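You operate a simulated robot arm through the tools that you are given. There is no shell and no other tool.

The job below is to be done with a simulated two-armed robot. You get a single attempt, and the scene is never put back.

## Task
Run the pump motor at LOW, MID and HIGH in turn, then switch the pump board off.
Fine: The board on the blue stand. Red rotary switch and green pump switch on first and both off at the end. A second or more at each setting; the dial stays at HIGH.

It is judged by the outcome, as a careful person would: the job done as asked, and still so three seconds after it is handed in. It fails if anything else is knocked over, pushed out of place, dropped, spilled or broken.

## Robot
Two 7-joint arms with fingered hands on one trunk that stands fixed in place. Base frame: the origin is at the foot of the trunk, x ahead of it, y to its left, z up. Lengths are in mm, angles in rad, forces in N, time in s.
The left shoulder is at [81, 241, 1517], the right one opposite. Each reaches about 1128 mm from its shoulder. Payload 4.9 kg a hand.
Tool frame (each hand has its own): the origin (TCP) lies between the finger pads and is the grasp point; the fingertips stand 32 mm ahead of it; z points along the fingers, y is the line along which they close. The gripper opens to 200 mm; its body begins 89 mm behind the TCP. The gripper is a hand of 4 fingers: y runs from the thumb to the fingers, the wrist lies at [0, 0, -267] in the tool frame.
Orientation is that of the tool frame in the base frame, as a unit quaternion [x, y, z, w]. With the fingers straight down and closing along the base's y, the tool's x points along the base's -x, its y along +y and its z along -z.

## Interface
- The arms move only by the tool jog_arm. It takes "left_increments", "right_increments" or both (then of equal length, played together; a hand with none holds still); each is a list of rows, each a list of 6 numbers: the shift along the tool's x, y, z in mm, then the turn, a rotation vector about the tool's x, y, z in rad. In form: [[tx, ty, tz, wx, wy, wz], ...]. A call has 1 to 20 rows; each row shifts and turns the commanded pose from where the row before left it, along the tool's axes as they then stand. Rows are played at 5 a second. More than 50 mm and 0.15 rad between two rows, and nothing of the call is played. A pose out of reach is approached as far as the arm can. The call stops where the force on the tool passes 40 N (or 10 N more than at its start, if that is more) or the arm is blocked; 0.2 s more then pass. In this call time passes only in rows, and 0.2 s behind the last. It gives the time, the measured TCP pose, the force on the tool (base axes), the opening and the grip force at its end, in the units of the frame above (readings bear some noise), with the torque about the TCP (base axes, N m) and any sound that the robot's microphone picked up, and new pictures: "pictures" is both (left out), scene, wrist or none (wrist: the cameras of the hands that moved).
- Cameras (640 x 400 px; columns grow to the right, rows downward): "scene" is now at [113.1, -8, 1682.2]; the picture's right is [-0.09, -1.00, 0.00], its down [-0.65, 0.06, -0.76] and it looks along [0.75, -0.07, -0.65] (base axes); focal length 321 px, centre (320, 200). "left" rides on the left gripper at [-69, -69, -116] in its tool frame; the picture's right is [0.71, -0.71, 0.00], its down [0.54, 0.54, -0.64] and it looks along [0.45, 0.45, 0.77] (tool axes); focal length 226 px, centre (320, 200). "right" rides on the right gripper at [69, -69, -116] in its tool frame; the picture's right is [0.71, 0.71, 0.00], its down [-0.54, 0.54, -0.64] and it looks along [-0.45, 0.45, 0.77] (tool axes); focal length 226 px, centre (320, 200). There is no depth. A picture from a camera that has moved, and an enlarged one, comes with that camera's place and axes in the base frame and with its lens.
- slide_trunk(by): slides the trunk up (or, below 0, down) by that many mm; the arms and the scene camera ride with it, the base frame stays. It gives what a move gives, with no picture.
- finger_targets(finger1, finger2, finger3, thumb_bend, hand): sets how far each is bent, from 0 (flat) to 1 (curled in); at 0.3 the hand is open as for a grip, at 0.7 the pads meet at the TCP. One left out holds its place. A second passes; each finger stops where it meets its share of the squeeze, and holds until it gets a number again. It is the only way to open and close the hand. It gives what a move gives, with no picture; readings hold the bend of each and the force on the fingers (four entries, about 0 where the hand has none), thumb and palm.
- pan_tilt(pan, tilt): turns the head with the scene camera to pan (to the left, within 1.501 rad either way) and tilt (down, from -0.506 to 1.204), counted from straight ahead of the robot. It gives what a move gives, and a new picture of the scene camera.
- zoom(camera, box): a new picture of the part [left, top, right, bottom] of that camera's present view, enlarged. It takes no simulated time.
- finish_job(): hands the job in; it is judged then, once.

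Places have to be worked out from the pictures, the camera data and where the tool is seen. Open the grippers and draw the arms clear of the work before you hand the job in, unless the task says otherwise.

The tools are called after "Request:" as a command line: name --argument value ..., lists and objects as JSON in quotes. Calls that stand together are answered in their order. jog_arm: Moves the arms, as the interface text tells. Its arguments: {"type":"object","properties":{"left_increments":{"type":"array","items":{"type":"array","items":{"type":"number"}}},"right_increments":{"type":"array","items":{"type":"array","items":{"type":"number"}}},"pictures":{"type":"string","enum":["both","scene","wrist","none"]}},"required":[]} The other tools are called the same way: slide_trunk (by) moves the trunk up or down; finger_targets (finger1, finger2, finger3, thumb_bend, hand) moves the fingers one by one; pan_tilt (pan, tilt) turns the head that bears the scene camera; zoom (camera, box) takes an enlarged picture of a part of a camera's view; finish_job () hands the job in.

At the start:

```text
time_s: 0.0
left_ee_pos: [773.6, 276.9, 1195.6]
left_tcp_rot: [-0.001, 1.0, 0.0, 0.0]
left_contact_force: [0.3, -0.5, 0.7]
left_ft_torque: [-0.01, -0.03, 0.03]
left_width: 200.1
left_finger_force: 0.1
left_shape: jaw
left_bend: [0.3, 0.3, 0.3, 0.3]
left_finger forces: [0.1, 0.0, 0.0, 0.0, 0.1, 0.0]
right_ee_pos: [697.5, -415.1, 1199.5]
right_tcp_rot: [-0.001, 1.0, 0.0, 0.0]
right_contact_force: [-0.2, -0.3, 0.3]
right_ft_torque: [0.0, -0.02, -0.04]
right_width: 199.8
right_finger_force: 0.1
right_shape: jaw
right_bend: [0.3, 0.3, 0.3, 0.3]
right_finger forces: [0.0, 0.1, 0.0, 0.0, 0.0, 0.0]
trunk travel left (down, up): [-425.0, 415.0]
head pan, tilt (commanded): [-0.094, 0.712]
```

scene: 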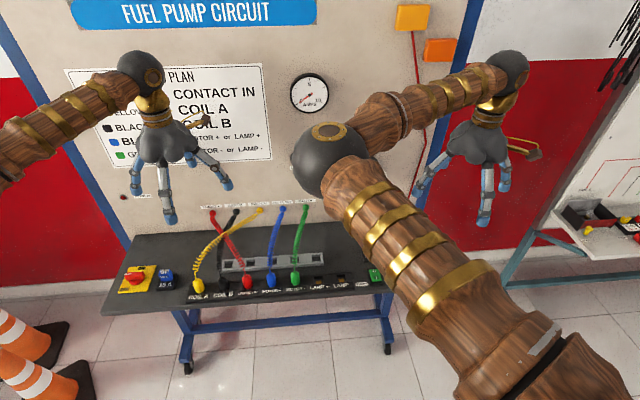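
right: 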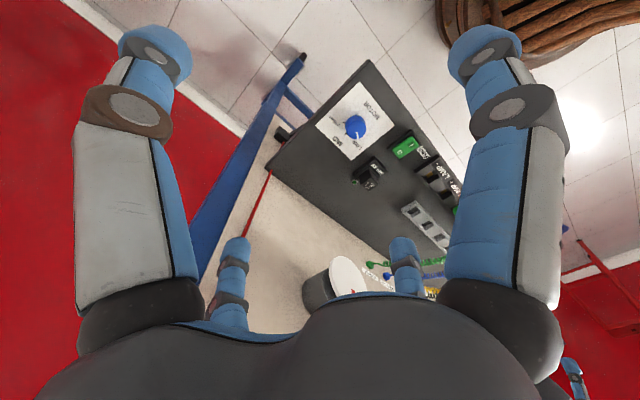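
left: 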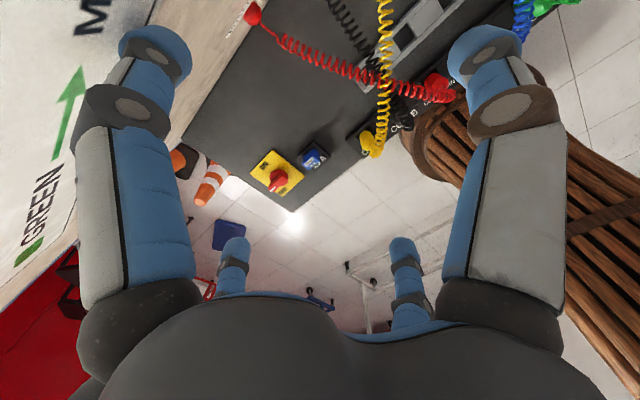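

The board on the blue stand has a red rotary switch (left end), a green switch and a blue dial (right end, seen by right camera). I take enlarged views to study them before moving.

Request:
zoom --camera "scene" --box '[100, 220, 260, 320]'

Request:
zoom --camera "scene" --box '[260, 220, 420, 320]'

Request:
zoom --camera "right" --box '[270, 60, 470, 260]'

Request:
zoom --camera "left" --box '[230, 100, 390, 220]'

Request:
zoom --camera "scene" --box '[60, 0, 460, 250]'

```text
4.00 times, centred on (180, 270) of scene
camera zoom: at [113.1, -8.0, 1682.2], right [-0.09, -1.0, 0.0], down [-0.65, 0.06, -0.76], along [0.75, -0.07, -0.65], focal length 1282 px, centre (880, -80)
```

zoom: 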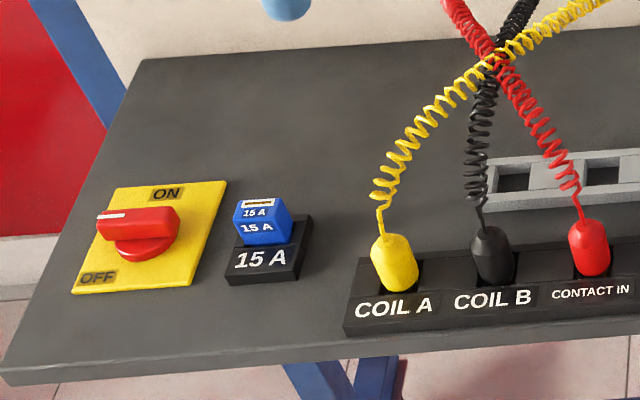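

```text
4.00 times, centred on (340, 270) of scene
camera zoom: at [113.1, -8.0, 1682.2], right [-0.09, -1.0, 0.0], down [-0.65, 0.06, -0.76], along [0.75, -0.07, -0.65], focal length 1282 px, centre (240, -80)
```

zoom: 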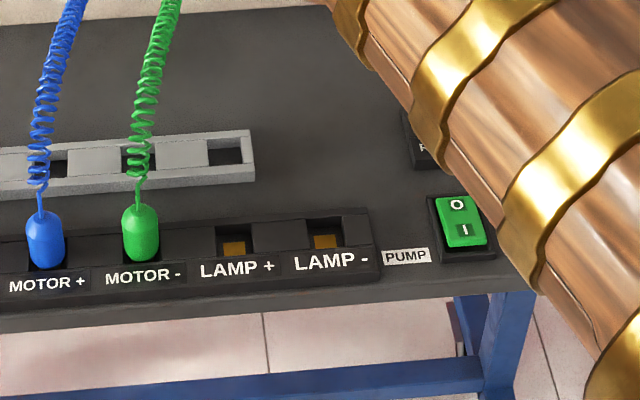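

```text
2.00 times, centred on (370, 160) of right
camera zoom: at [629.3, -483.7, 1315.1], right [-0.71, 0.71, 0.0], down [0.54, 0.54, 0.64], along [0.45, 0.45, -0.77], focal length 452 px, centre (220, 280)
```

zoom: 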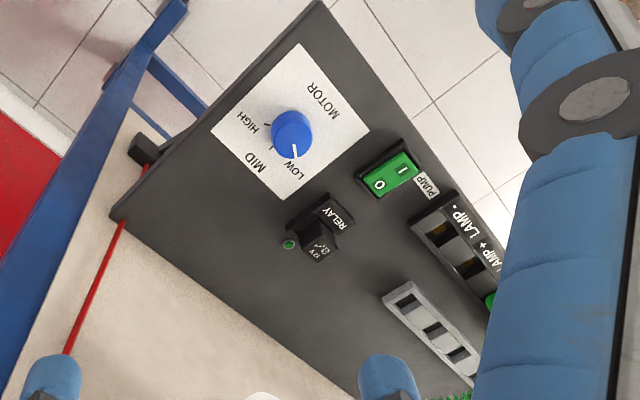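

```text
3.33 times, centred on (310, 160) of left
camera zoom: at [842.1, 207.8, 1310.5], right [-0.71, -0.71, 0.0], down [-0.54, 0.54, 0.64], along [-0.45, 0.45, -0.77], focal length 754 px, centre (353, 333)
```

zoom: 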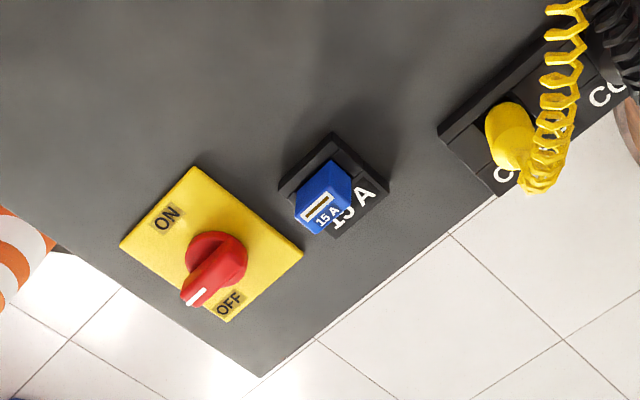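

```text
1.60 times, centred on (260, 125) of scene
camera zoom: at [113.1, -8.0, 1682.2], right [-0.09, -1.0, 0.0], down [-0.65, 0.06, -0.76], along [0.75, -0.07, -0.65], focal length 513 px, centre (416, 320)
```

zoom: 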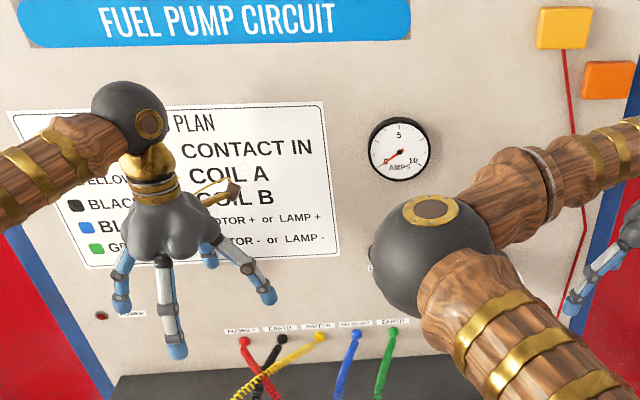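

The red switch reads roughly at (710, 477, 893) with its pointer at OFF (towards +y) and the dial near (700, -315), pump rocker near (655, -220). Before approaching I test which finger is which by bending finger1 of the left hand and looking.

Request:
finger_targets --hand "left" --finger1 0.6

Request:
zoom --camera "left" --box '[0, 0, 640, 400]'

```text
time_s: 1.0
left_ee_pos: [773.7, 276.4, 1194.1]
left_tcp_rot: [0.0, 1.0, 0.0, 0.0]
left_contact_force: [0.4, 0.0, 0.0]
left_ft_torque: [0.0, -0.01, 0.03]
left_width: 100.2
left_finger_force: 0.1
left_shape: fingers
left_bend: [0.6, 0.3, 0.3, 0.3]
left_finger forces: [0.0, 0.0, 0.0, 0.0, 0.1, 0.0]
right_ee_pos: [699.1, -414.7, 1201.2]
right_tcp_rot: [0.001, 1.0, -0.001, 0.0]
right_contact_force: [-0.7, 0.1, -0.4]
right_ft_torque: [0.03, 0.01, 0.0]
right_width: 200.0
right_finger_force: 0.0
right_shape: jaw
right_bend: [0.3, 0.3, 0.3, 0.3]
right_finger forces: [0.0, 0.1, 0.1, 0.0, 0.0, 0.1]
trunk travel left (down, up): [-425.0, 415.0]
head pan, tilt (commanded): [-0.094, 0.712]
```

```text
1.00 times, centred on (320, 200) of left (not enlarged: the box is as wide or as high as the picture)
camera zoom: at [842.0, 207.8, 1310.5], right [-0.71, -0.71, 0.0], down [-0.54, 0.54, 0.64], along [-0.45, 0.45, -0.77], focal length 226 px, centre (320, 200)
```

zoom: 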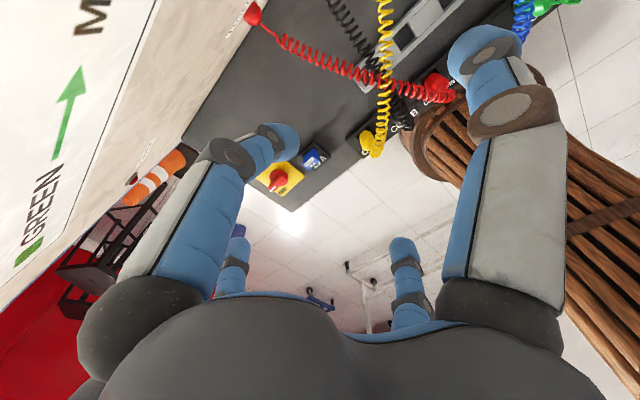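

Finger1 is the one on the tool's -x side (base +x, far side). Now I check finger3, expecting the opposite side.

Request:
finger_targets --hand "left" --finger1 0.6 --finger3 0.6

Request:
zoom --camera "left" --box '[0, 0, 640, 400]'

Request:
zoom --camera "scene" --box '[80, 40, 280, 240]'

```text
time_s: 2.0
left_ee_pos: [773.6, 275.5, 1195.7]
left_tcp_rot: [-0.001, 1.0, 0.0, 0.0]
left_contact_force: [0.4, -0.4, 0.0]
left_ft_torque: [0.0, 0.06, 0.03]
left_width: 100.3
left_finger_force: 0.0
left_shape: fingers
left_bend: [0.6, 0.3, 0.6, 0.3]
left_finger forces: [0.0, 0.0, 0.0, 0.1, 0.0, 0.0]
right_ee_pos: [696.6, -414.5, 1199.0]
right_tcp_rot: [0.0, 1.0, 0.0, 0.0]
right_contact_force: [-0.7, 0.1, 0.4]
right_ft_torque: [0.03, -0.03, 0.0]
right_width: 199.8
right_finger_force: 0.2
right_shape: jaw
right_bend: [0.3, 0.3, 0.3, 0.3]
right_finger forces: [0.1, 0.0, 0.1, 0.1, 0.0, 0.0]
trunk travel left (down, up): [-425.0, 415.0]
head pan, tilt (commanded): [-0.094, 0.712]
```

```text
1.00 times, centred on (320, 200) of left (not enlarged: the box is as wide or as high as the picture)
camera zoom: at [842.1, 207.8, 1310.5], right [-0.71, -0.71, 0.0], down [-0.54, 0.54, 0.64], along [-0.45, 0.45, -0.77], focal length 226 px, centre (320, 200)
```

zoom: 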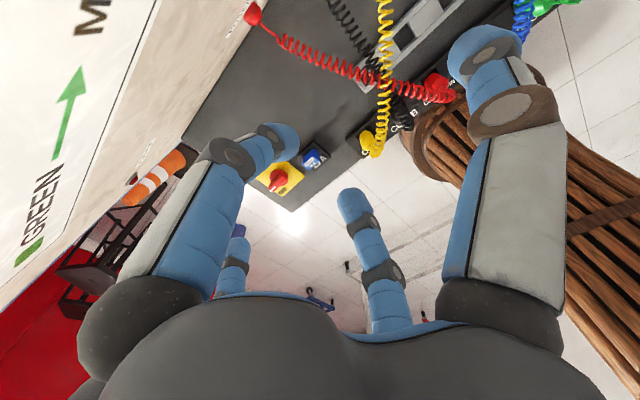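

```text
2.00 times, centred on (180, 140) of scene
camera zoom: at [113.1, -8.0, 1682.2], right [-0.09, -1.0, 0.0], down [-0.65, 0.06, -0.76], along [0.75, -0.07, -0.65], focal length 641 px, centre (600, 320)
```

zoom: 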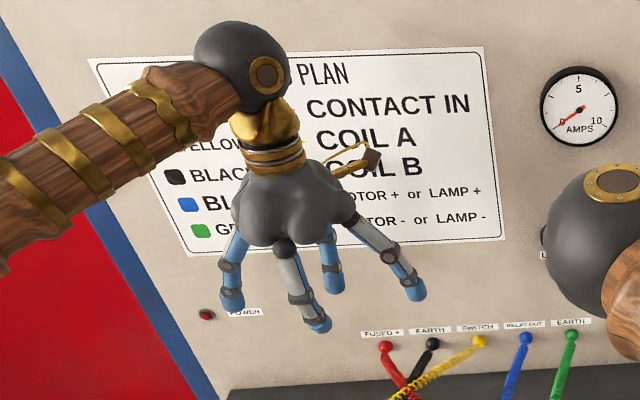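

Finger3 is opposite finger1 (near side), finger2 on +y, thumb on -y: a four-way claw. I move the left hand over the red switch at about z 1090 for a close look.

Request:
jog_arm --left_increments '[[12, 40, 0, 0, 0, 0], [12, 40, 0, 0, 0, 0], [12, 40, 0, 0, 0, 0], [12, 40, 0, 0, 0, 0], [12, 40, 0, 0, 0, 0], [0, 0, 35, 0, 0, 0], [0, 0, 35, 0, 0, 0], [0, 0, 35, 0, 0, 0]]' --pictures "both"

Request:
zoom --camera "left" --box '[230, 120, 430, 270]'

Request:
zoom --camera "scene" --box '[80, 200, 240, 320]'

```text
time_s: 3.8
left_ee_pos: [715.2, 478.2, 1088.6]
left_tcp_rot: [0.0, 1.0, -0.001, 0.0]
left_contact_force: [0.4, 0.3, -0.8]
left_ft_torque: [-0.01, -0.03, 0.0]
left_width: 100.3
left_finger_force: 0.1
left_shape: fingers
left_bend: [0.6, 0.3, 0.6, 0.3]
left_finger forces: [0.0, 0.0, 0.1, 0.0, 0.1, 0.0]
right_ee_pos: [698.6, -414.3, 1200.7]
right_tcp_rot: [0.0, 1.0, 0.0, 0.0]
right_contact_force: [-1.2, 0.0, -0.3]
right_ft_torque: [-0.06, -0.01, 0.02]
right_width: 200.0
right_finger_force: 0.0
right_shape: jaw
right_bend: [0.3, 0.3, 0.3, 0.3]
right_finger forces: [0.1, 0.1, 0.1, 0.1, 0.0, 0.1]
trunk travel left (down, up): [-425.0, 415.0]
head pan, tilt (commanded): [-0.094, 0.712]
camera scene: at [112.8, -6.6, 1682.4], right [-0.09, -1.0, 0.0], down [-0.65, 0.06, -0.76], along [0.75, -0.07, -0.65], focal length 321 px, centre (320, 200)
camera left: at [782.2, 409.6, 1205.4], right [-0.71, -0.71, 0.0], down [-0.54, 0.54, 0.64], along [-0.45, 0.45, -0.77], focal length 226 px, centre (320, 200)
```

scene: 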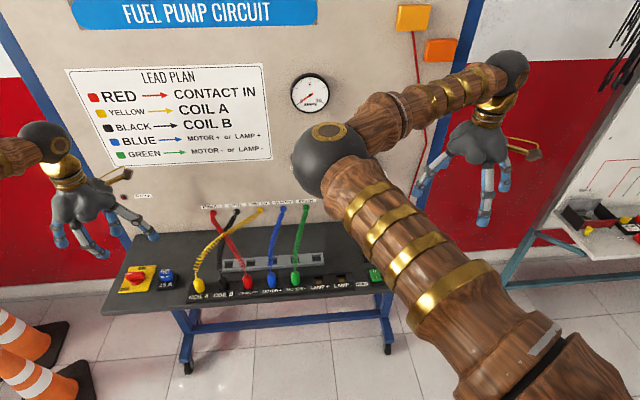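
left: 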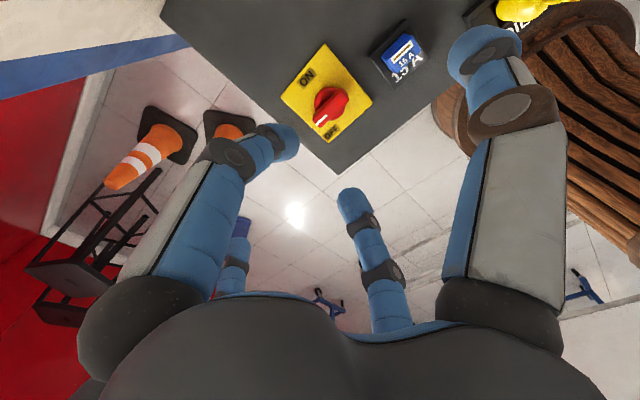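

```text
2.67 times, centred on (330, 195) of left
camera zoom: at [782.2, 409.6, 1205.4], right [-0.71, -0.71, 0.0], down [-0.54, 0.54, 0.64], along [-0.45, 0.45, -0.77], focal length 603 px, centre (293, 213)
```

zoom: 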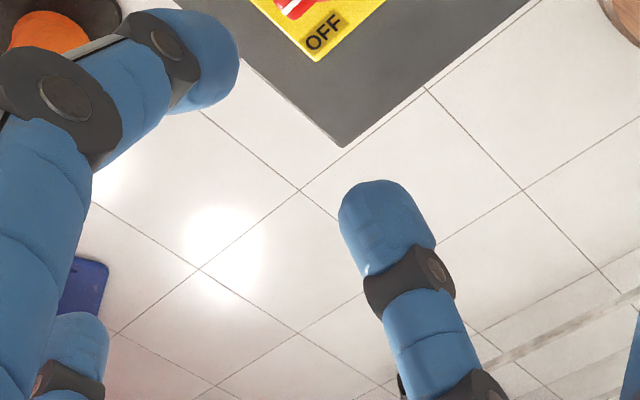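

```text
3.33 times, centred on (160, 260) of scene
camera zoom: at [112.8, -6.6, 1682.4], right [-0.09, -1.0, 0.0], down [-0.65, 0.06, -0.76], along [0.75, -0.07, -0.65], focal length 1069 px, centre (853, 0)
```

zoom: 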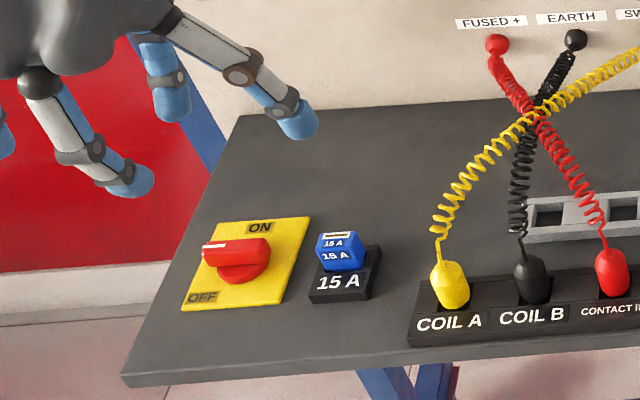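

I zoom in on the switch plate in the left wrist camera to fix its position precisely.

Request:
zoom --camera "left" --box '[260, 30, 440, 160]'

```text
3.08 times, centred on (350, 95) of left
camera zoom: at [782.2, 409.6, 1205.4], right [-0.71, -0.71, 0.0], down [-0.54, 0.54, 0.64], along [-0.45, 0.45, -0.77], focal length 696 px, centre (228, 523)
```

zoom: 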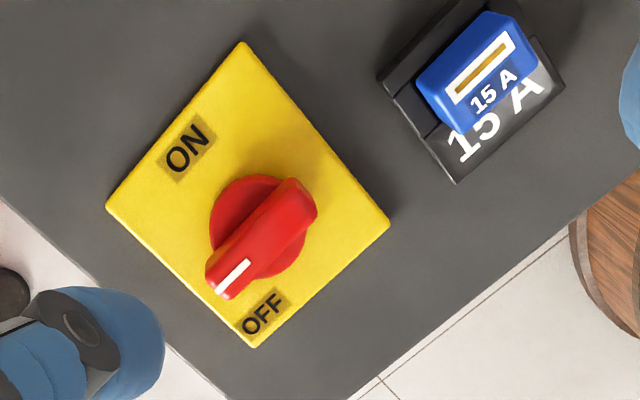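

The wrist view puts the plate at x 669–758, y 425–505, top about z 898, and the knob centre near (711, 465) with a bar handle along y. I'll set all left fingers to 0.55, turn the hand -45° so the four fingers straddle the bar at the diagonals, and centre it over the knob.

Request:
finger_targets --hand "left" --finger1 0.55 --finger2 0.55 --finger3 0.55 --thumb_bend 0.55

Request:
jog_arm --left_increments '[[2.6, -11.9, 0, 0, 0, 0], [0, 0, 15, 0, 0, -0.131], [0, 0, 15, 0, 0, -0.131], [0, 0, 15, 0, 0, -0.131], [0, 0, 15, 0, 0, -0.131], [0, 0, 0, 0, 0, -0.131], [0, 0, 0, 0, 0, -0.13]]' --pictures "both"

Request:
zoom --camera "left" --box '[200, 60, 440, 260]'

Request:
zoom --camera "scene" --box '[60, 180, 220, 300]'

```text
time_s: 4.8
left_ee_pos: [714.3, 476.7, 1089.7]
left_tcp_rot: [0.0, 1.0, 0.0, 0.0]
left_contact_force: [-0.3, -0.4, -0.1]
left_ft_torque: [-0.02, 0.0, -0.01]
left_width: 50.9
left_finger_force: 0.0
left_shape: fingers
left_bend: [0.55, 0.55, 0.55, 0.55]
left_finger forces: [0.0, 0.0, 0.0, 0.0, 0.1, 0.0]
right_ee_pos: [697.9, -415.5, 1199.6]
right_tcp_rot: [0.001, 1.0, 0.0, 0.0]
right_contact_force: [0.1, -0.2, 0.5]
right_ft_torque: [-0.01, 0.0, -0.01]
right_width: 199.6
right_finger_force: 0.1
right_shape: jaw
right_bend: [0.3, 0.3, 0.3, 0.3]
right_finger forces: [0.0, 0.0, 0.0, 0.0, 0.0, 0.0]
trunk travel left (down, up): [-425.0, 415.0]
head pan, tilt (commanded): [-0.094, 0.712]
```

```text
time_s: 6.4
left_ee_pos: [711.3, 464.3, 1029.9]
left_tcp_rot: [-0.383, 0.924, 0.001, -0.001]
left_contact_force: [0.6, 0.8, 0.3]
left_ft_torque: [0.0, -0.01, 0.02]
left_width: 50.9
left_finger_force: 0.2
left_shape: fingers
left_bend: [0.55, 0.55, 0.55, 0.55]
left_finger forces: [0.0, 0.0, 0.1, 0.0, 0.1, 0.1]
right_ee_pos: [697.8, -416.6, 1200.0]
right_tcp_rot: [0.001, 1.0, 0.0, 0.0]
right_contact_force: [0.1, -0.4, 0.4]
right_ft_torque: [-0.02, -0.01, -0.02]
right_width: 199.8
right_finger_force: 0.0
right_shape: jaw
right_bend: [0.3, 0.3, 0.3, 0.3]
right_finger forces: [0.0, 0.1, 0.1, 0.1, 0.2, 0.0]
trunk travel left (down, up): [-425.0, 415.0]
head pan, tilt (commanded): [-0.094, 0.712]
camera scene: at [112.8, -8.2, 1682.3], right [-0.09, -1.0, 0.0], down [-0.65, 0.06, -0.76], along [0.75, -0.07, -0.65], focal length 321 px, centre (320, 200)
camera left: at [808.1, 464.8, 1146.1], right [0.0, -1.0, 0.0], down [-0.77, 0.0, 0.64], along [-0.64, 0.0, -0.77], focal length 226 px, centre (320, 200)
```

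scene: 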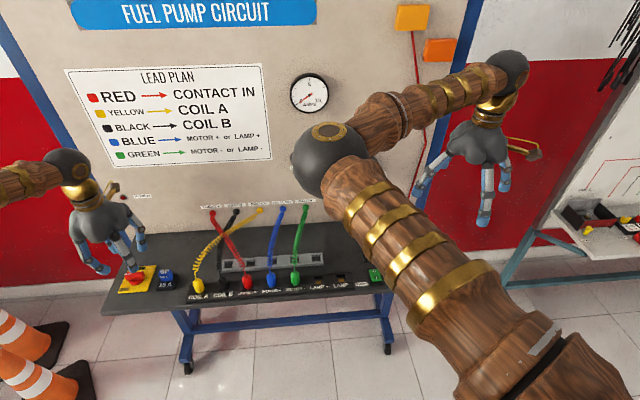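
left: 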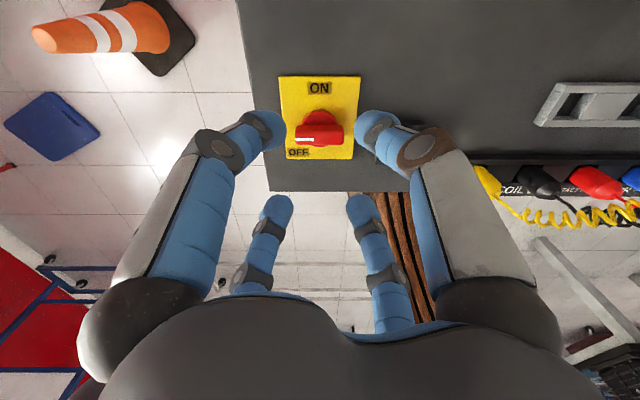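

```text
2.00 times, centred on (320, 160) of left
camera zoom: at [808.1, 464.8, 1146.1], right [0.0, -1.0, 0.0], down [-0.77, 0.0, 0.64], along [-0.64, 0.0, -0.77], focal length 452 px, centre (320, 280)
```

zoom: 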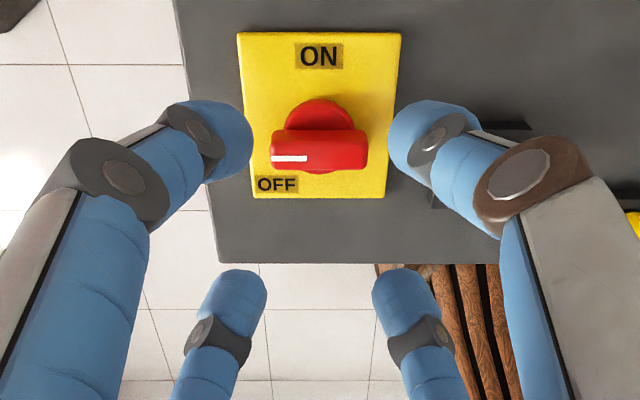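

```text
3.33 times, centred on (140, 240) of scene
camera zoom: at [112.8, -8.2, 1682.3], right [-0.09, -1.0, 0.0], down [-0.65, 0.06, -0.76], along [0.75, -0.07, -0.65], focal length 1069 px, centre (920, 67)
```

zoom: 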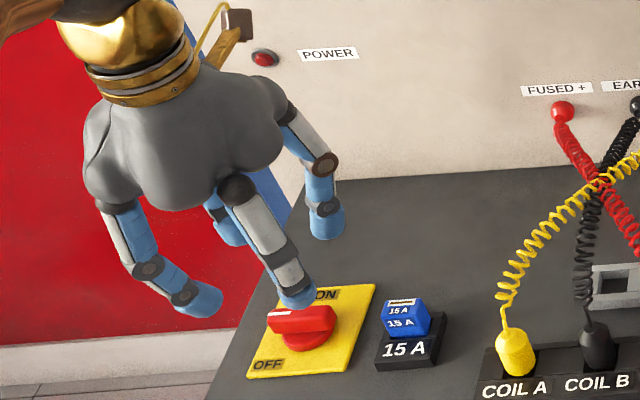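

The hand is centred laterally over the knob within about 1 mm and in x too; the handle top is about z 928. I descend in small rows to TCP z ≈ 950 and look.

Request:
jog_arm --left_increments '[[0, 0, 20, 0, 0, 0], [0, 0, 20, 0, 0, 0], [0, 0, 20, 0, 0, 0], [0, 0, 10, 0, 0, 0], [0, 0, 10, 0, 0, 0]]' --pictures "both"

Request:
zoom --camera "left" --box '[200, 60, 440, 260]'

Request:
zoom --camera "scene" --box '[60, 200, 220, 320]'

```text
time_s: 7.6
left_ee_pos: [711.3, 465.8, 949.6]
left_tcp_rot: [-0.383, 0.924, 0.0, 0.0]
left_contact_force: [-0.1, 0.3, 0.3]
left_ft_torque: [0.01, 0.02, -0.05]
left_width: 50.8
left_finger_force: 0.1
left_shape: fingers
left_bend: [0.55, 0.55, 0.55, 0.55]
left_finger forces: [0.0, 0.0, 0.0, 0.1, 0.0, 0.0]
right_ee_pos: [698.9, -415.0, 1200.2]
right_tcp_rot: [0.0, 1.0, 0.0, 0.0]
right_contact_force: [-0.2, 0.4, 0.0]
right_ft_torque: [0.0, -0.04, 0.03]
right_width: 200.0
right_finger_force: 0.0
right_shape: jaw
right_bend: [0.3, 0.3, 0.3, 0.3]
right_finger forces: [0.1, 0.1, 0.0, 0.0, 0.1, 0.0]
trunk travel left (down, up): [-425.0, 415.0]
head pan, tilt (commanded): [-0.094, 0.712]
camera scene: at [113.2, -7.8, 1682.3], right [-0.09, -1.0, 0.0], down [-0.65, 0.06, -0.76], along [0.75, -0.07, -0.65], focal length 321 px, centre (320, 200)
camera left: at [807.8, 465.2, 1065.4], right [0.0, -1.0, 0.0], down [-0.77, 0.0, 0.64], along [-0.64, 0.0, -0.77], focal length 226 px, centre (320, 200)
```

scene: 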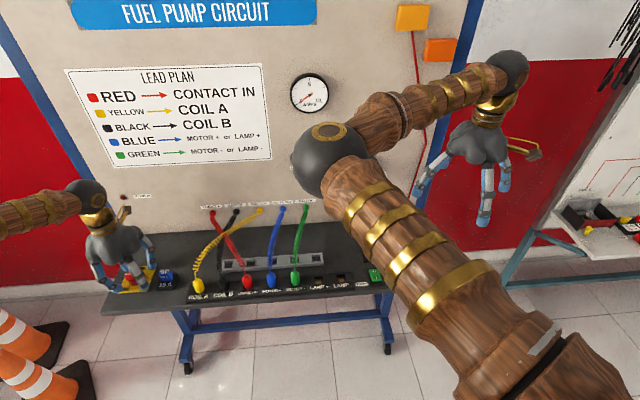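
left: 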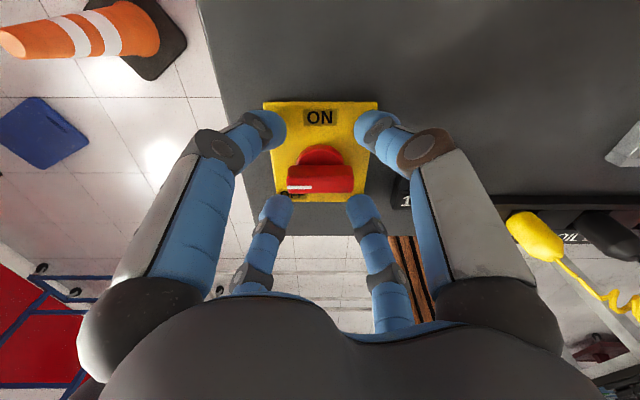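

```text
2.00 times, centred on (320, 160) of left
camera zoom: at [807.8, 465.2, 1065.4], right [0.0, -1.0, 0.0], down [-0.77, 0.0, 0.64], along [-0.64, 0.0, -0.77], focal length 452 px, centre (320, 280)
```

zoom: 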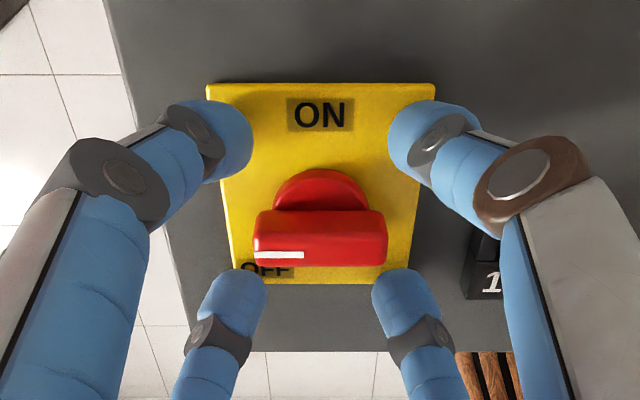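

```text
3.33 times, centred on (140, 260) of scene
camera zoom: at [113.2, -7.8, 1682.3], right [-0.09, -1.0, 0.0], down [-0.65, 0.06, -0.76], along [0.75, -0.07, -0.65], focal length 1069 px, centre (920, 0)
```

zoom: 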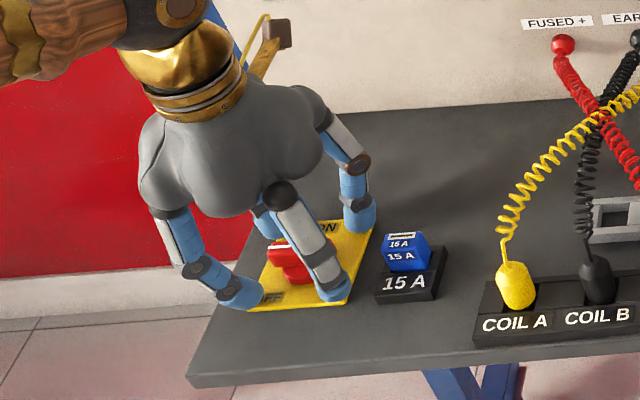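

Hand is well centred around the handle and clear of the plate. I lower another 6 mm and close all four fingers gently on the handle.

Request:
jog_arm --left_increments '[[0, 0, 3, 0, 0, 0], [0, 0, 3, 0, 0, 0]]' --pictures "none"

Request:
finger_targets --hand "left" --finger1 0.66 --finger2 0.66 --finger3 0.66 --thumb_bend 0.66

Request:
zoom --camera "left" --box '[200, 60, 440, 260]'

Request:
zoom --camera "scene" --box '[60, 200, 220, 320]'

```text
time_s: 8.2
left_ee_pos: [711.5, 464.4, 947.8]
left_tcp_rot: [-0.383, 0.924, 0.001, 0.002]
left_contact_force: [-1.1, 1.1, 22.5]
left_ft_torque: [0.17, 0.68, -0.06]
left_width: 51.2
left_finger_force: 11.1
left_shape: fingers
left_bend: [0.55, 0.55, 0.55, 0.55]
left_finger forces: [1.2, 11.8, 8.1, 0.0, 0.8, 0.1]
right_ee_pos: [696.0, -416.2, 1201.1]
right_tcp_rot: [-0.001, 1.0, 0.001, 0.001]
right_contact_force: [0.5, 0.4, -0.1]
right_ft_torque: [0.01, -0.04, 0.01]
right_width: 200.0
right_finger_force: 0.2
right_shape: jaw
right_bend: [0.3, 0.3, 0.3, 0.3]
right_finger forces: [0.0, 0.0, 0.0, 0.0, 0.1, 0.0]
trunk travel left (down, up): [-425.0, 415.0]
head pan, tilt (commanded): [-0.094, 0.712]
```

```text
time_s: 9.2
left_ee_pos: [709.3, 464.8, 945.7]
left_tcp_rot: [-0.383, 0.924, 0.0, 0.001]
left_contact_force: [-0.9, 8.2, 34.9]
left_ft_torque: [1.38, 1.28, -0.09]
left_width: 18.3
left_finger_force: 20.9
left_shape: fingers
left_bend: [0.64, 0.55, 0.64, 0.65]
left_finger forces: [3.3, 32.4, 2.1, 0.0, 3.6, 0.0]
right_ee_pos: [695.0, -415.5, 1201.4]
right_tcp_rot: [0.0, 1.0, 0.001, 0.001]
right_contact_force: [0.3, 0.4, 0.9]
right_ft_torque: [0.01, -0.03, 0.02]
right_width: 199.9
right_finger_force: 0.0
right_shape: jaw
right_bend: [0.3, 0.3, 0.3, 0.3]
right_finger forces: [0.0, 0.1, 0.0, 0.0, 0.0, 0.0]
trunk travel left (down, up): [-425.0, 415.0]
head pan, tilt (commanded): [-0.094, 0.712]
```

```text
2.00 times, centred on (320, 160) of left
camera zoom: at [805.8, 464.6, 1063.4], right [0.0, -1.0, 0.0], down [-0.77, 0.0, 0.64], along [-0.64, 0.0, -0.77], focal length 452 px, centre (320, 280)
```

zoom: 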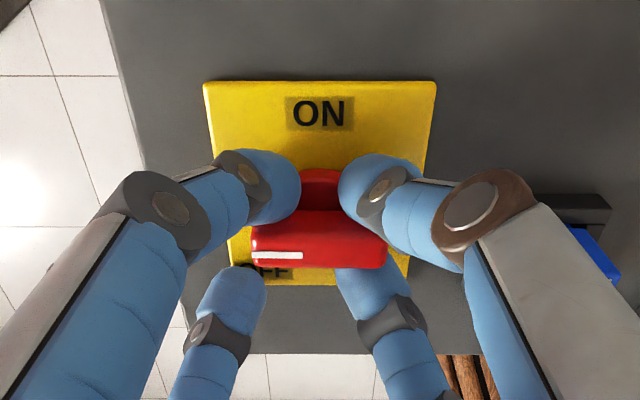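

```text
3.33 times, centred on (140, 260) of scene
camera zoom: at [108.5, -9.8, 1682.8], right [-0.09, -1.0, 0.0], down [-0.65, 0.06, -0.76], along [0.75, -0.07, -0.65], focal length 1069 px, centre (920, 0)
```

zoom: 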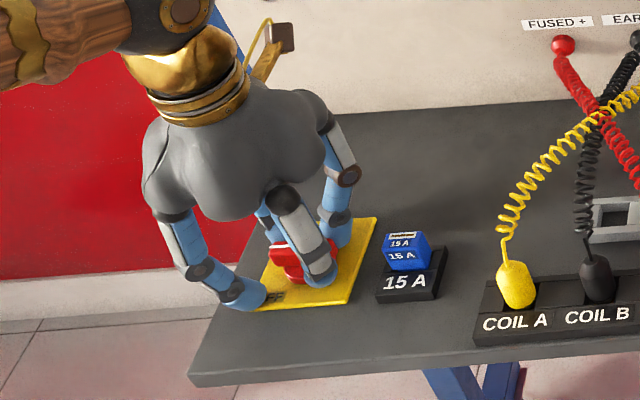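

Finger2 is pressing on the plate (35 N upward), so the tips reach lower than I assumed. I raise 8 mm to unload and then close finger2.

Request:
jog_arm --left_increments '[[0, 0, -4, 0, 0, 0], [0, 0, -4, 0, 0, 0]]' --pictures "none"

Request:
finger_targets --hand "left" --finger1 0.66 --finger2 0.66 --finger3 0.66 --thumb_bend 0.66

Request:
zoom --camera "left" --box '[200, 60, 440, 260]'

Request:
zoom --camera "scene" --box '[60, 200, 220, 320]'

```text
time_s: 9.8
left_ee_pos: [710.6, 461.8, 950.3]
left_tcp_rot: [-0.382, 0.924, -0.001, -0.002]
left_contact_force: [1.6, 0.2, -2.4]
left_ft_torque: [0.06, -0.05, -0.01]
left_width: 15.8
left_finger_force: 1.5
left_shape: fingers
left_bend: [0.65, 0.6, 0.65, 0.65]
left_finger forces: [1.3, 0.0, 1.6, 0.1, 1.9, 0.0]
right_ee_pos: [699.4, -415.3, 1198.1]
right_tcp_rot: [0.001, 1.0, -0.001, 0.0]
right_contact_force: [0.6, 0.1, 0.4]
right_ft_torque: [0.02, 0.02, 0.0]
right_width: 199.7
right_finger_force: 0.0
right_shape: jaw
right_bend: [0.3, 0.3, 0.3, 0.3]
right_finger forces: [0.0, 0.0, 0.0, 0.2, 0.1, 0.1]
trunk travel left (down, up): [-425.0, 415.0]
head pan, tilt (commanded): [-0.094, 0.712]
```

```text
time_s: 10.8
left_ee_pos: [711.9, 465.0, 951.5]
left_tcp_rot: [-0.382, 0.924, 0.0, -0.001]
left_contact_force: [-2.2, -1.6, -3.3]
left_ft_torque: [-0.05, 0.02, -0.01]
left_width: 14.3
left_finger_force: 3.6
left_shape: fingers
left_bend: [0.65, 0.65, 0.65, 0.65]
left_finger forces: [0.8, 2.0, 2.2, 0.0, 1.1, 0.0]
right_ee_pos: [697.1, -415.3, 1199.2]
right_tcp_rot: [0.0, 1.0, 0.0, -0.001]
right_contact_force: [0.1, -0.7, 0.2]
right_ft_torque: [0.01, 0.0, -0.02]
right_width: 199.8
right_finger_force: 0.0
right_shape: jaw
right_bend: [0.3, 0.3, 0.3, 0.3]
right_finger forces: [0.0, 0.0, 0.1, 0.1, 0.1, 0.0]
trunk travel left (down, up): [-425.0, 415.0]
head pan, tilt (commanded): [-0.094, 0.712]
```

```text
2.00 times, centred on (320, 160) of left
camera zoom: at [808.0, 464.6, 1067.1], right [0.0, -1.0, 0.0], down [-0.77, 0.0, 0.64], along [-0.64, 0.0, -0.77], focal length 452 px, centre (320, 280)
```

zoom: 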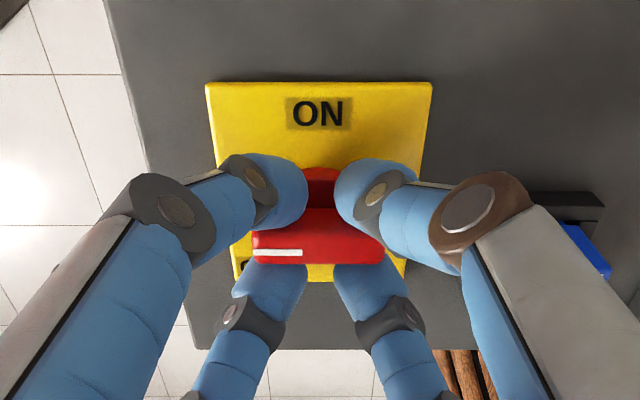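

```text
3.33 times, centred on (140, 260) of scene
camera zoom: at [113.2, -7.9, 1682.2], right [-0.09, -1.0, 0.0], down [-0.65, 0.06, -0.76], along [0.75, -0.07, -0.65], focal length 1069 px, centre (920, 0)
```

zoom: 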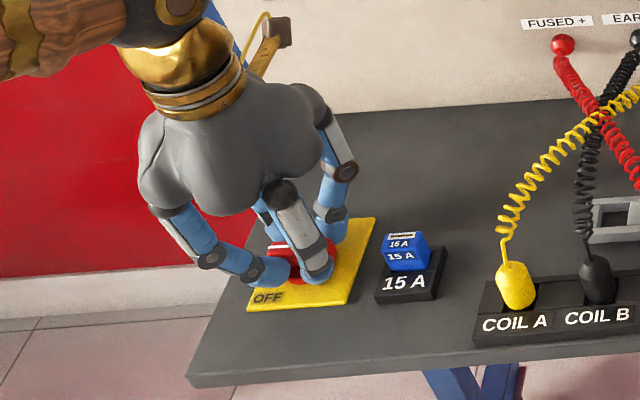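

All four fingers hug the bar evenly with light force. I turn the hand clockwise (seen from above) by about 30° first and check the handle follows.

Request:
jog_arm --left_increments '[[0, 0, 0, 0, 0, 0.131], [0, 0, 0, 0, 0, 0.131], [0, 0, 0, 0, 0, 0.131], [0, 0, 0, 0, 0, 0.131]]' --pictures "wrist"

Request:
zoom --camera "left" --box '[200, 60, 440, 260]'

```text
time_s: 11.8
left_ee_pos: [711.5, 464.7, 951.4]
left_tcp_rot: [-0.128, 0.992, 0.0, 0.0]
left_contact_force: [-3.1, -0.8, -3.3]
left_ft_torque: [-0.03, 0.07, 0.0]
left_width: 13.8
left_finger_force: 3.6
left_shape: fingers
left_bend: [0.65, 0.65, 0.65, 0.65]
left_finger forces: [0.9, 1.9, 2.2, 0.0, 1.3, 0.0]
right_ee_pos: [698.5, -415.1, 1200.7]
right_tcp_rot: [0.0, 1.0, 0.0, 0.0]
right_contact_force: [-0.2, -1.4, -0.8]
right_ft_torque: [-0.01, 0.01, -0.03]
right_width: 200.1
right_finger_force: 0.1
right_shape: jaw
right_bend: [0.3, 0.3, 0.3, 0.3]
right_finger forces: [0.1, 0.1, 0.1, 0.0, 0.1, 0.1]
trunk travel left (down, up): [-425.0, 415.0]
head pan, tilt (commanded): [-0.094, 0.712]
camera left: at [794.7, 415.6, 1067.5], right [-0.5, -0.86, 0.0], down [-0.66, 0.39, 0.64], along [-0.56, 0.32, -0.77], focal length 226 px, centre (320, 200)
```

left: 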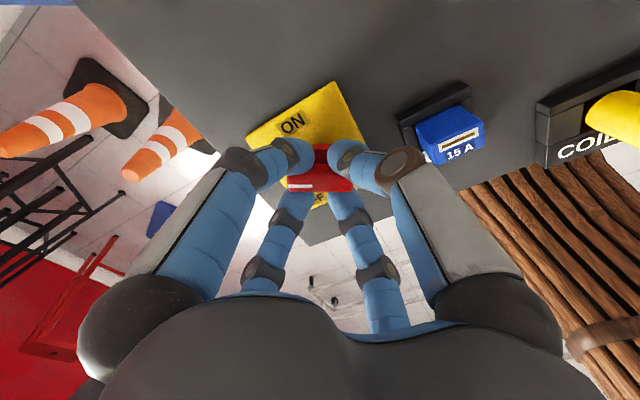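

```text
2.00 times, centred on (320, 160) of left
camera zoom: at [794.7, 415.6, 1067.5], right [-0.5, -0.86, 0.0], down [-0.66, 0.39, 0.64], along [-0.56, 0.32, -0.77], focal length 452 px, centre (320, 280)
```

zoom: 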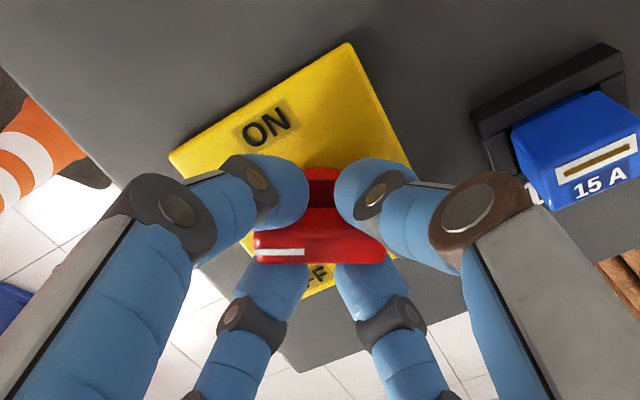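

The handle turns with the hand with no torque build-up. I continue the remaining 60°.

Request:
jog_arm --left_increments '[[0, 0, 0, 0, 0, 0.131], [0, 0, 0, 0, 0, 0.131], [0, 0, 0, 0, 0, 0.131], [0, 0, 0, 0, 0, 0.131], [0, 0, 0, 0, 0, 0.131], [0, 0, 0, 0, 0, 0.131], [0, 0, 0, 0, 0, 0.131], [0, 0, 0, 0, 0, 0.13]]' --pictures "both"

Request:
zoom --camera "left" --box '[200, 60, 440, 260]'

Request:
zoom --camera "scene" --box '[60, 160, 220, 320]'

```text
time_s: 13.6
left_ee_pos: [710.4, 464.8, 951.8]
left_tcp_rot: [0.384, 0.923, 0.0, 0.001]
left_contact_force: [-2.8, -1.2, -2.0]
left_ft_torque: [-0.08, 0.06, 0.03]
left_width: 13.8
left_finger_force: 3.8
left_shape: fingers
left_bend: [0.65, 0.65, 0.65, 0.65]
left_finger forces: [1.4, 1.7, 1.3, 0.0, 3.3, 0.0]
right_ee_pos: [698.1, -415.1, 1199.3]
right_tcp_rot: [0.0, 1.0, 0.0, 0.0]
right_contact_force: [-0.5, 0.7, -0.6]
right_ft_torque: [-0.02, 0.03, -0.02]
right_width: 200.3
right_finger_force: 0.0
right_shape: jaw
right_bend: [0.3, 0.3, 0.3, 0.3]
right_finger forces: [0.0, 0.1, 0.0, 0.0, 0.0, 0.0]
trunk travel left (down, up): [-425.0, 415.0]
head pan, tilt (commanded): [-0.094, 0.712]
camera scene: at [112.9, -8.0, 1682.3], right [-0.09, -1.0, 0.0], down [-0.65, 0.06, -0.76], along [0.75, -0.07, -0.65], focal length 321 px, centre (320, 200)
camera left: at [710.1, 367.6, 1067.8], right [-1.0, 0.0, 0.0], down [0.0, 0.77, 0.64], along [0.0, 0.64, -0.77], focal length 226 px, centre (320, 200)
```

scene: 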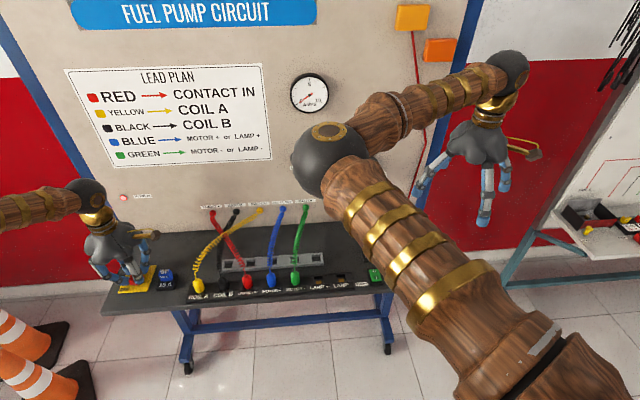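
left: 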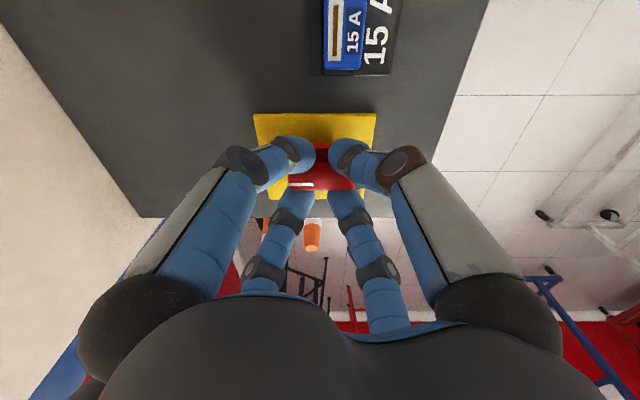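

```text
2.00 times, centred on (320, 160) of left
camera zoom: at [710.1, 367.6, 1067.8], right [-1.0, 0.0, 0.0], down [0.0, 0.77, 0.64], along [0.0, 0.64, -0.77], focal length 452 px, centre (320, 280)
```

zoom: 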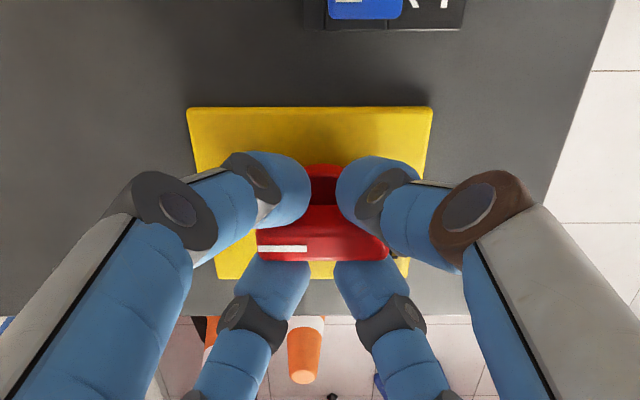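

```text
2.50 times, centred on (140, 240) of scene
camera zoom: at [112.9, -8.0, 1682.3], right [-0.09, -1.0, 0.0], down [-0.65, 0.06, -0.76], along [0.75, -0.07, -0.65], focal length 802 px, centre (770, 100)
```

zoom: 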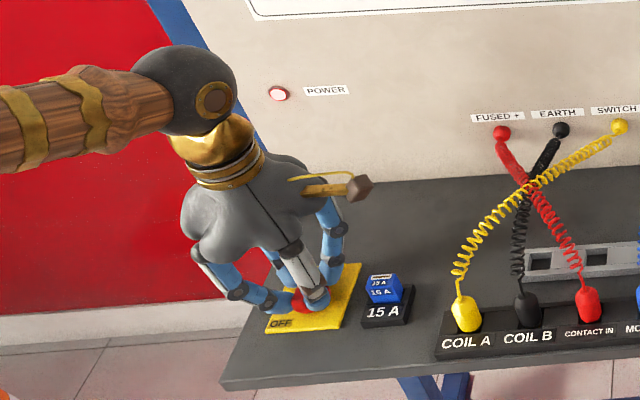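

The POWER lamp is lit, so the red switch is ON. I open the left fingers slightly to release the handle, leaving the hand in place for switching off later, and check the lamp stays lit.

Request:
finger_targets --hand "left" --finger1 0.57 --finger2 0.57 --finger3 0.57 --thumb_bend 0.57

Request:
zoom --camera "left" --box '[200, 60, 440, 260]'

Request:
zoom --camera "right" --box '[310, 70, 450, 170]'

```text
time_s: 14.6
left_ee_pos: [711.5, 464.3, 952.4]
left_tcp_rot: [0.384, 0.924, 0.001, 0.001]
left_contact_force: [0.0, -0.1, 1.2]
left_ft_torque: [-0.01, -0.02, -0.02]
left_width: 47.1
left_finger_force: 0.2
left_shape: fingers
left_bend: [0.56, 0.56, 0.56, 0.56]
left_finger forces: [0.1, 0.0, 0.0, 0.0, 0.0, 0.1]
right_ee_pos: [697.8, -415.3, 1199.4]
right_tcp_rot: [0.001, 1.0, 0.0, 0.0]
right_contact_force: [0.2, -0.2, 0.7]
right_ft_torque: [-0.01, -0.02, -0.02]
right_width: 199.8
right_finger_force: 0.1
right_shape: jaw
right_bend: [0.3, 0.3, 0.3, 0.3]
right_finger forces: [0.0, 0.0, 0.0, 0.0, 0.1, 0.1]
trunk travel left (down, up): [-425.0, 415.0]
head pan, tilt (commanded): [-0.094, 0.712]
```

```text
2.00 times, centred on (320, 160) of left
camera zoom: at [710.3, 367.7, 1067.7], right [-1.0, 0.0, 0.0], down [0.0, 0.77, 0.64], along [0.0, 0.64, -0.77], focal length 452 px, centre (320, 280)
```

zoom: 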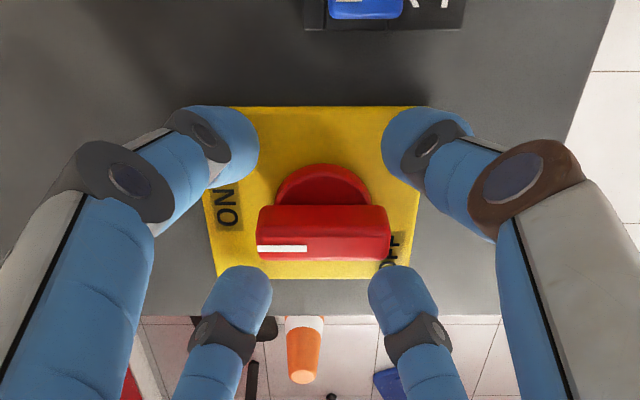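

```text
4.00 times, centred on (380, 120) of right
camera zoom: at [629.3, -483.6, 1315.1], right [-0.71, 0.71, 0.0], down [0.54, 0.54, 0.64], along [0.45, 0.45, -0.77], focal length 904 px, centre (80, 520)
```

zoom: 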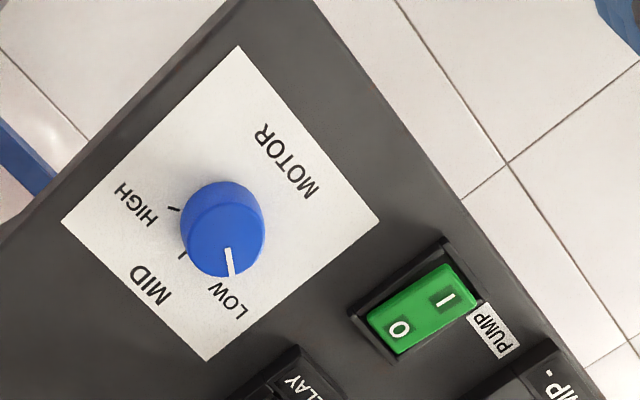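

The red handle stands at ON by itself. The dial plate centre is about (699, -320), knob Ø≈40 mm pointing at LOW; the pump rocker spans x 635–677, y -232…-205, with I at the near end (raised). I test a pointing pose on the right hand: finger1 partly bent, the rest curled.

Request:
finger_targets --hand "right" --finger1 0.6 --finger2 1.0 --finger3 1.0 --thumb_bend 1.0

Request:
zoom --camera "right" --box '[0, 0, 640, 400]'

Request:
zoom --camera "scene" --box '[390, 40, 590, 240]'

Request:
zoom --camera "scene" --box '[100, 160, 360, 320]'

```text
time_s: 15.6
left_ee_pos: [711.2, 465.4, 952.2]
left_tcp_rot: [0.384, 0.923, -0.001, 0.0]
left_contact_force: [0.3, 0.6, -0.3]
left_ft_torque: [-0.02, -0.04, 0.0]
left_width: 46.7
left_finger_force: 0.0
left_shape: fingers
left_bend: [0.56, 0.56, 0.56, 0.56]
left_finger forces: [0.0, 0.0, 0.1, 0.1, 0.0, 0.1]
right_ee_pos: [698.4, -416.4, 1198.9]
right_tcp_rot: [-0.001, 1.0, 0.0, 0.0]
right_contact_force: [-0.2, 0.0, 0.3]
right_ft_torque: [0.0, 0.0, 0.0]
right_width: 25.7
right_finger_force: 0.0
right_shape: fingers
right_bend: [0.6, 0.88, 0.84, 0.8]
right_finger forces: [0.1, 0.0, 0.0, 0.1, 0.0, 0.0]
trunk travel left (down, up): [-425.0, 415.0]
head pan, tilt (commanded): [-0.094, 0.712]
```

```text
1.00 times, centred on (320, 200) of right (not enlarged: the box is as wide or as high as the picture)
camera zoom: at [629.3, -483.6, 1315.1], right [-0.71, 0.71, 0.0], down [0.54, 0.54, 0.64], along [0.45, 0.45, -0.77], focal length 226 px, centre (320, 200)
```

zoom: 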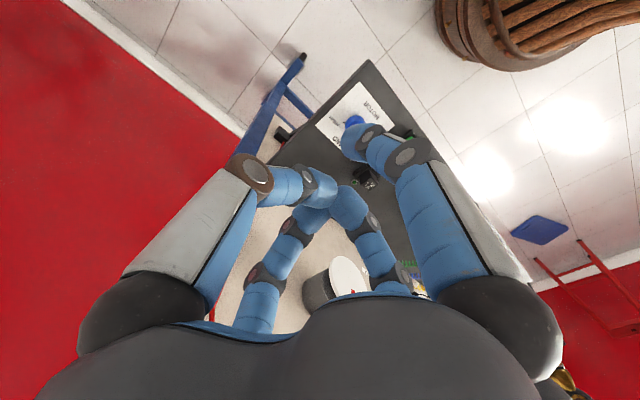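

```text
2.00 times, centred on (490, 140) of scene
camera zoom: at [113.0, -7.9, 1682.2], right [-0.09, -1.0, 0.0], down [-0.65, 0.06, -0.76], along [0.75, -0.07, -0.65], focal length 641 px, centre (-20, 320)
```

zoom: 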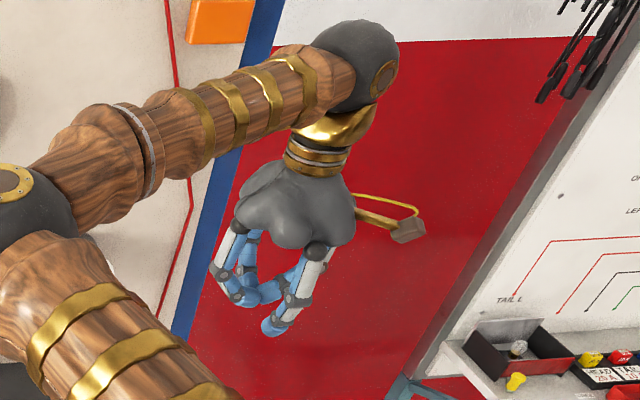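

```text
2.46 times, centred on (230, 240) of scene
camera zoom: at [113.0, -7.9, 1682.2], right [-0.09, -1.0, 0.0], down [-0.65, 0.06, -0.76], along [0.75, -0.07, -0.65], focal length 789 px, centre (542, 102)
```

zoom: 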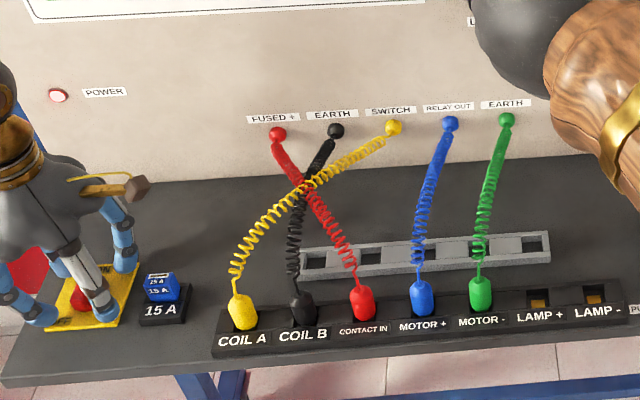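

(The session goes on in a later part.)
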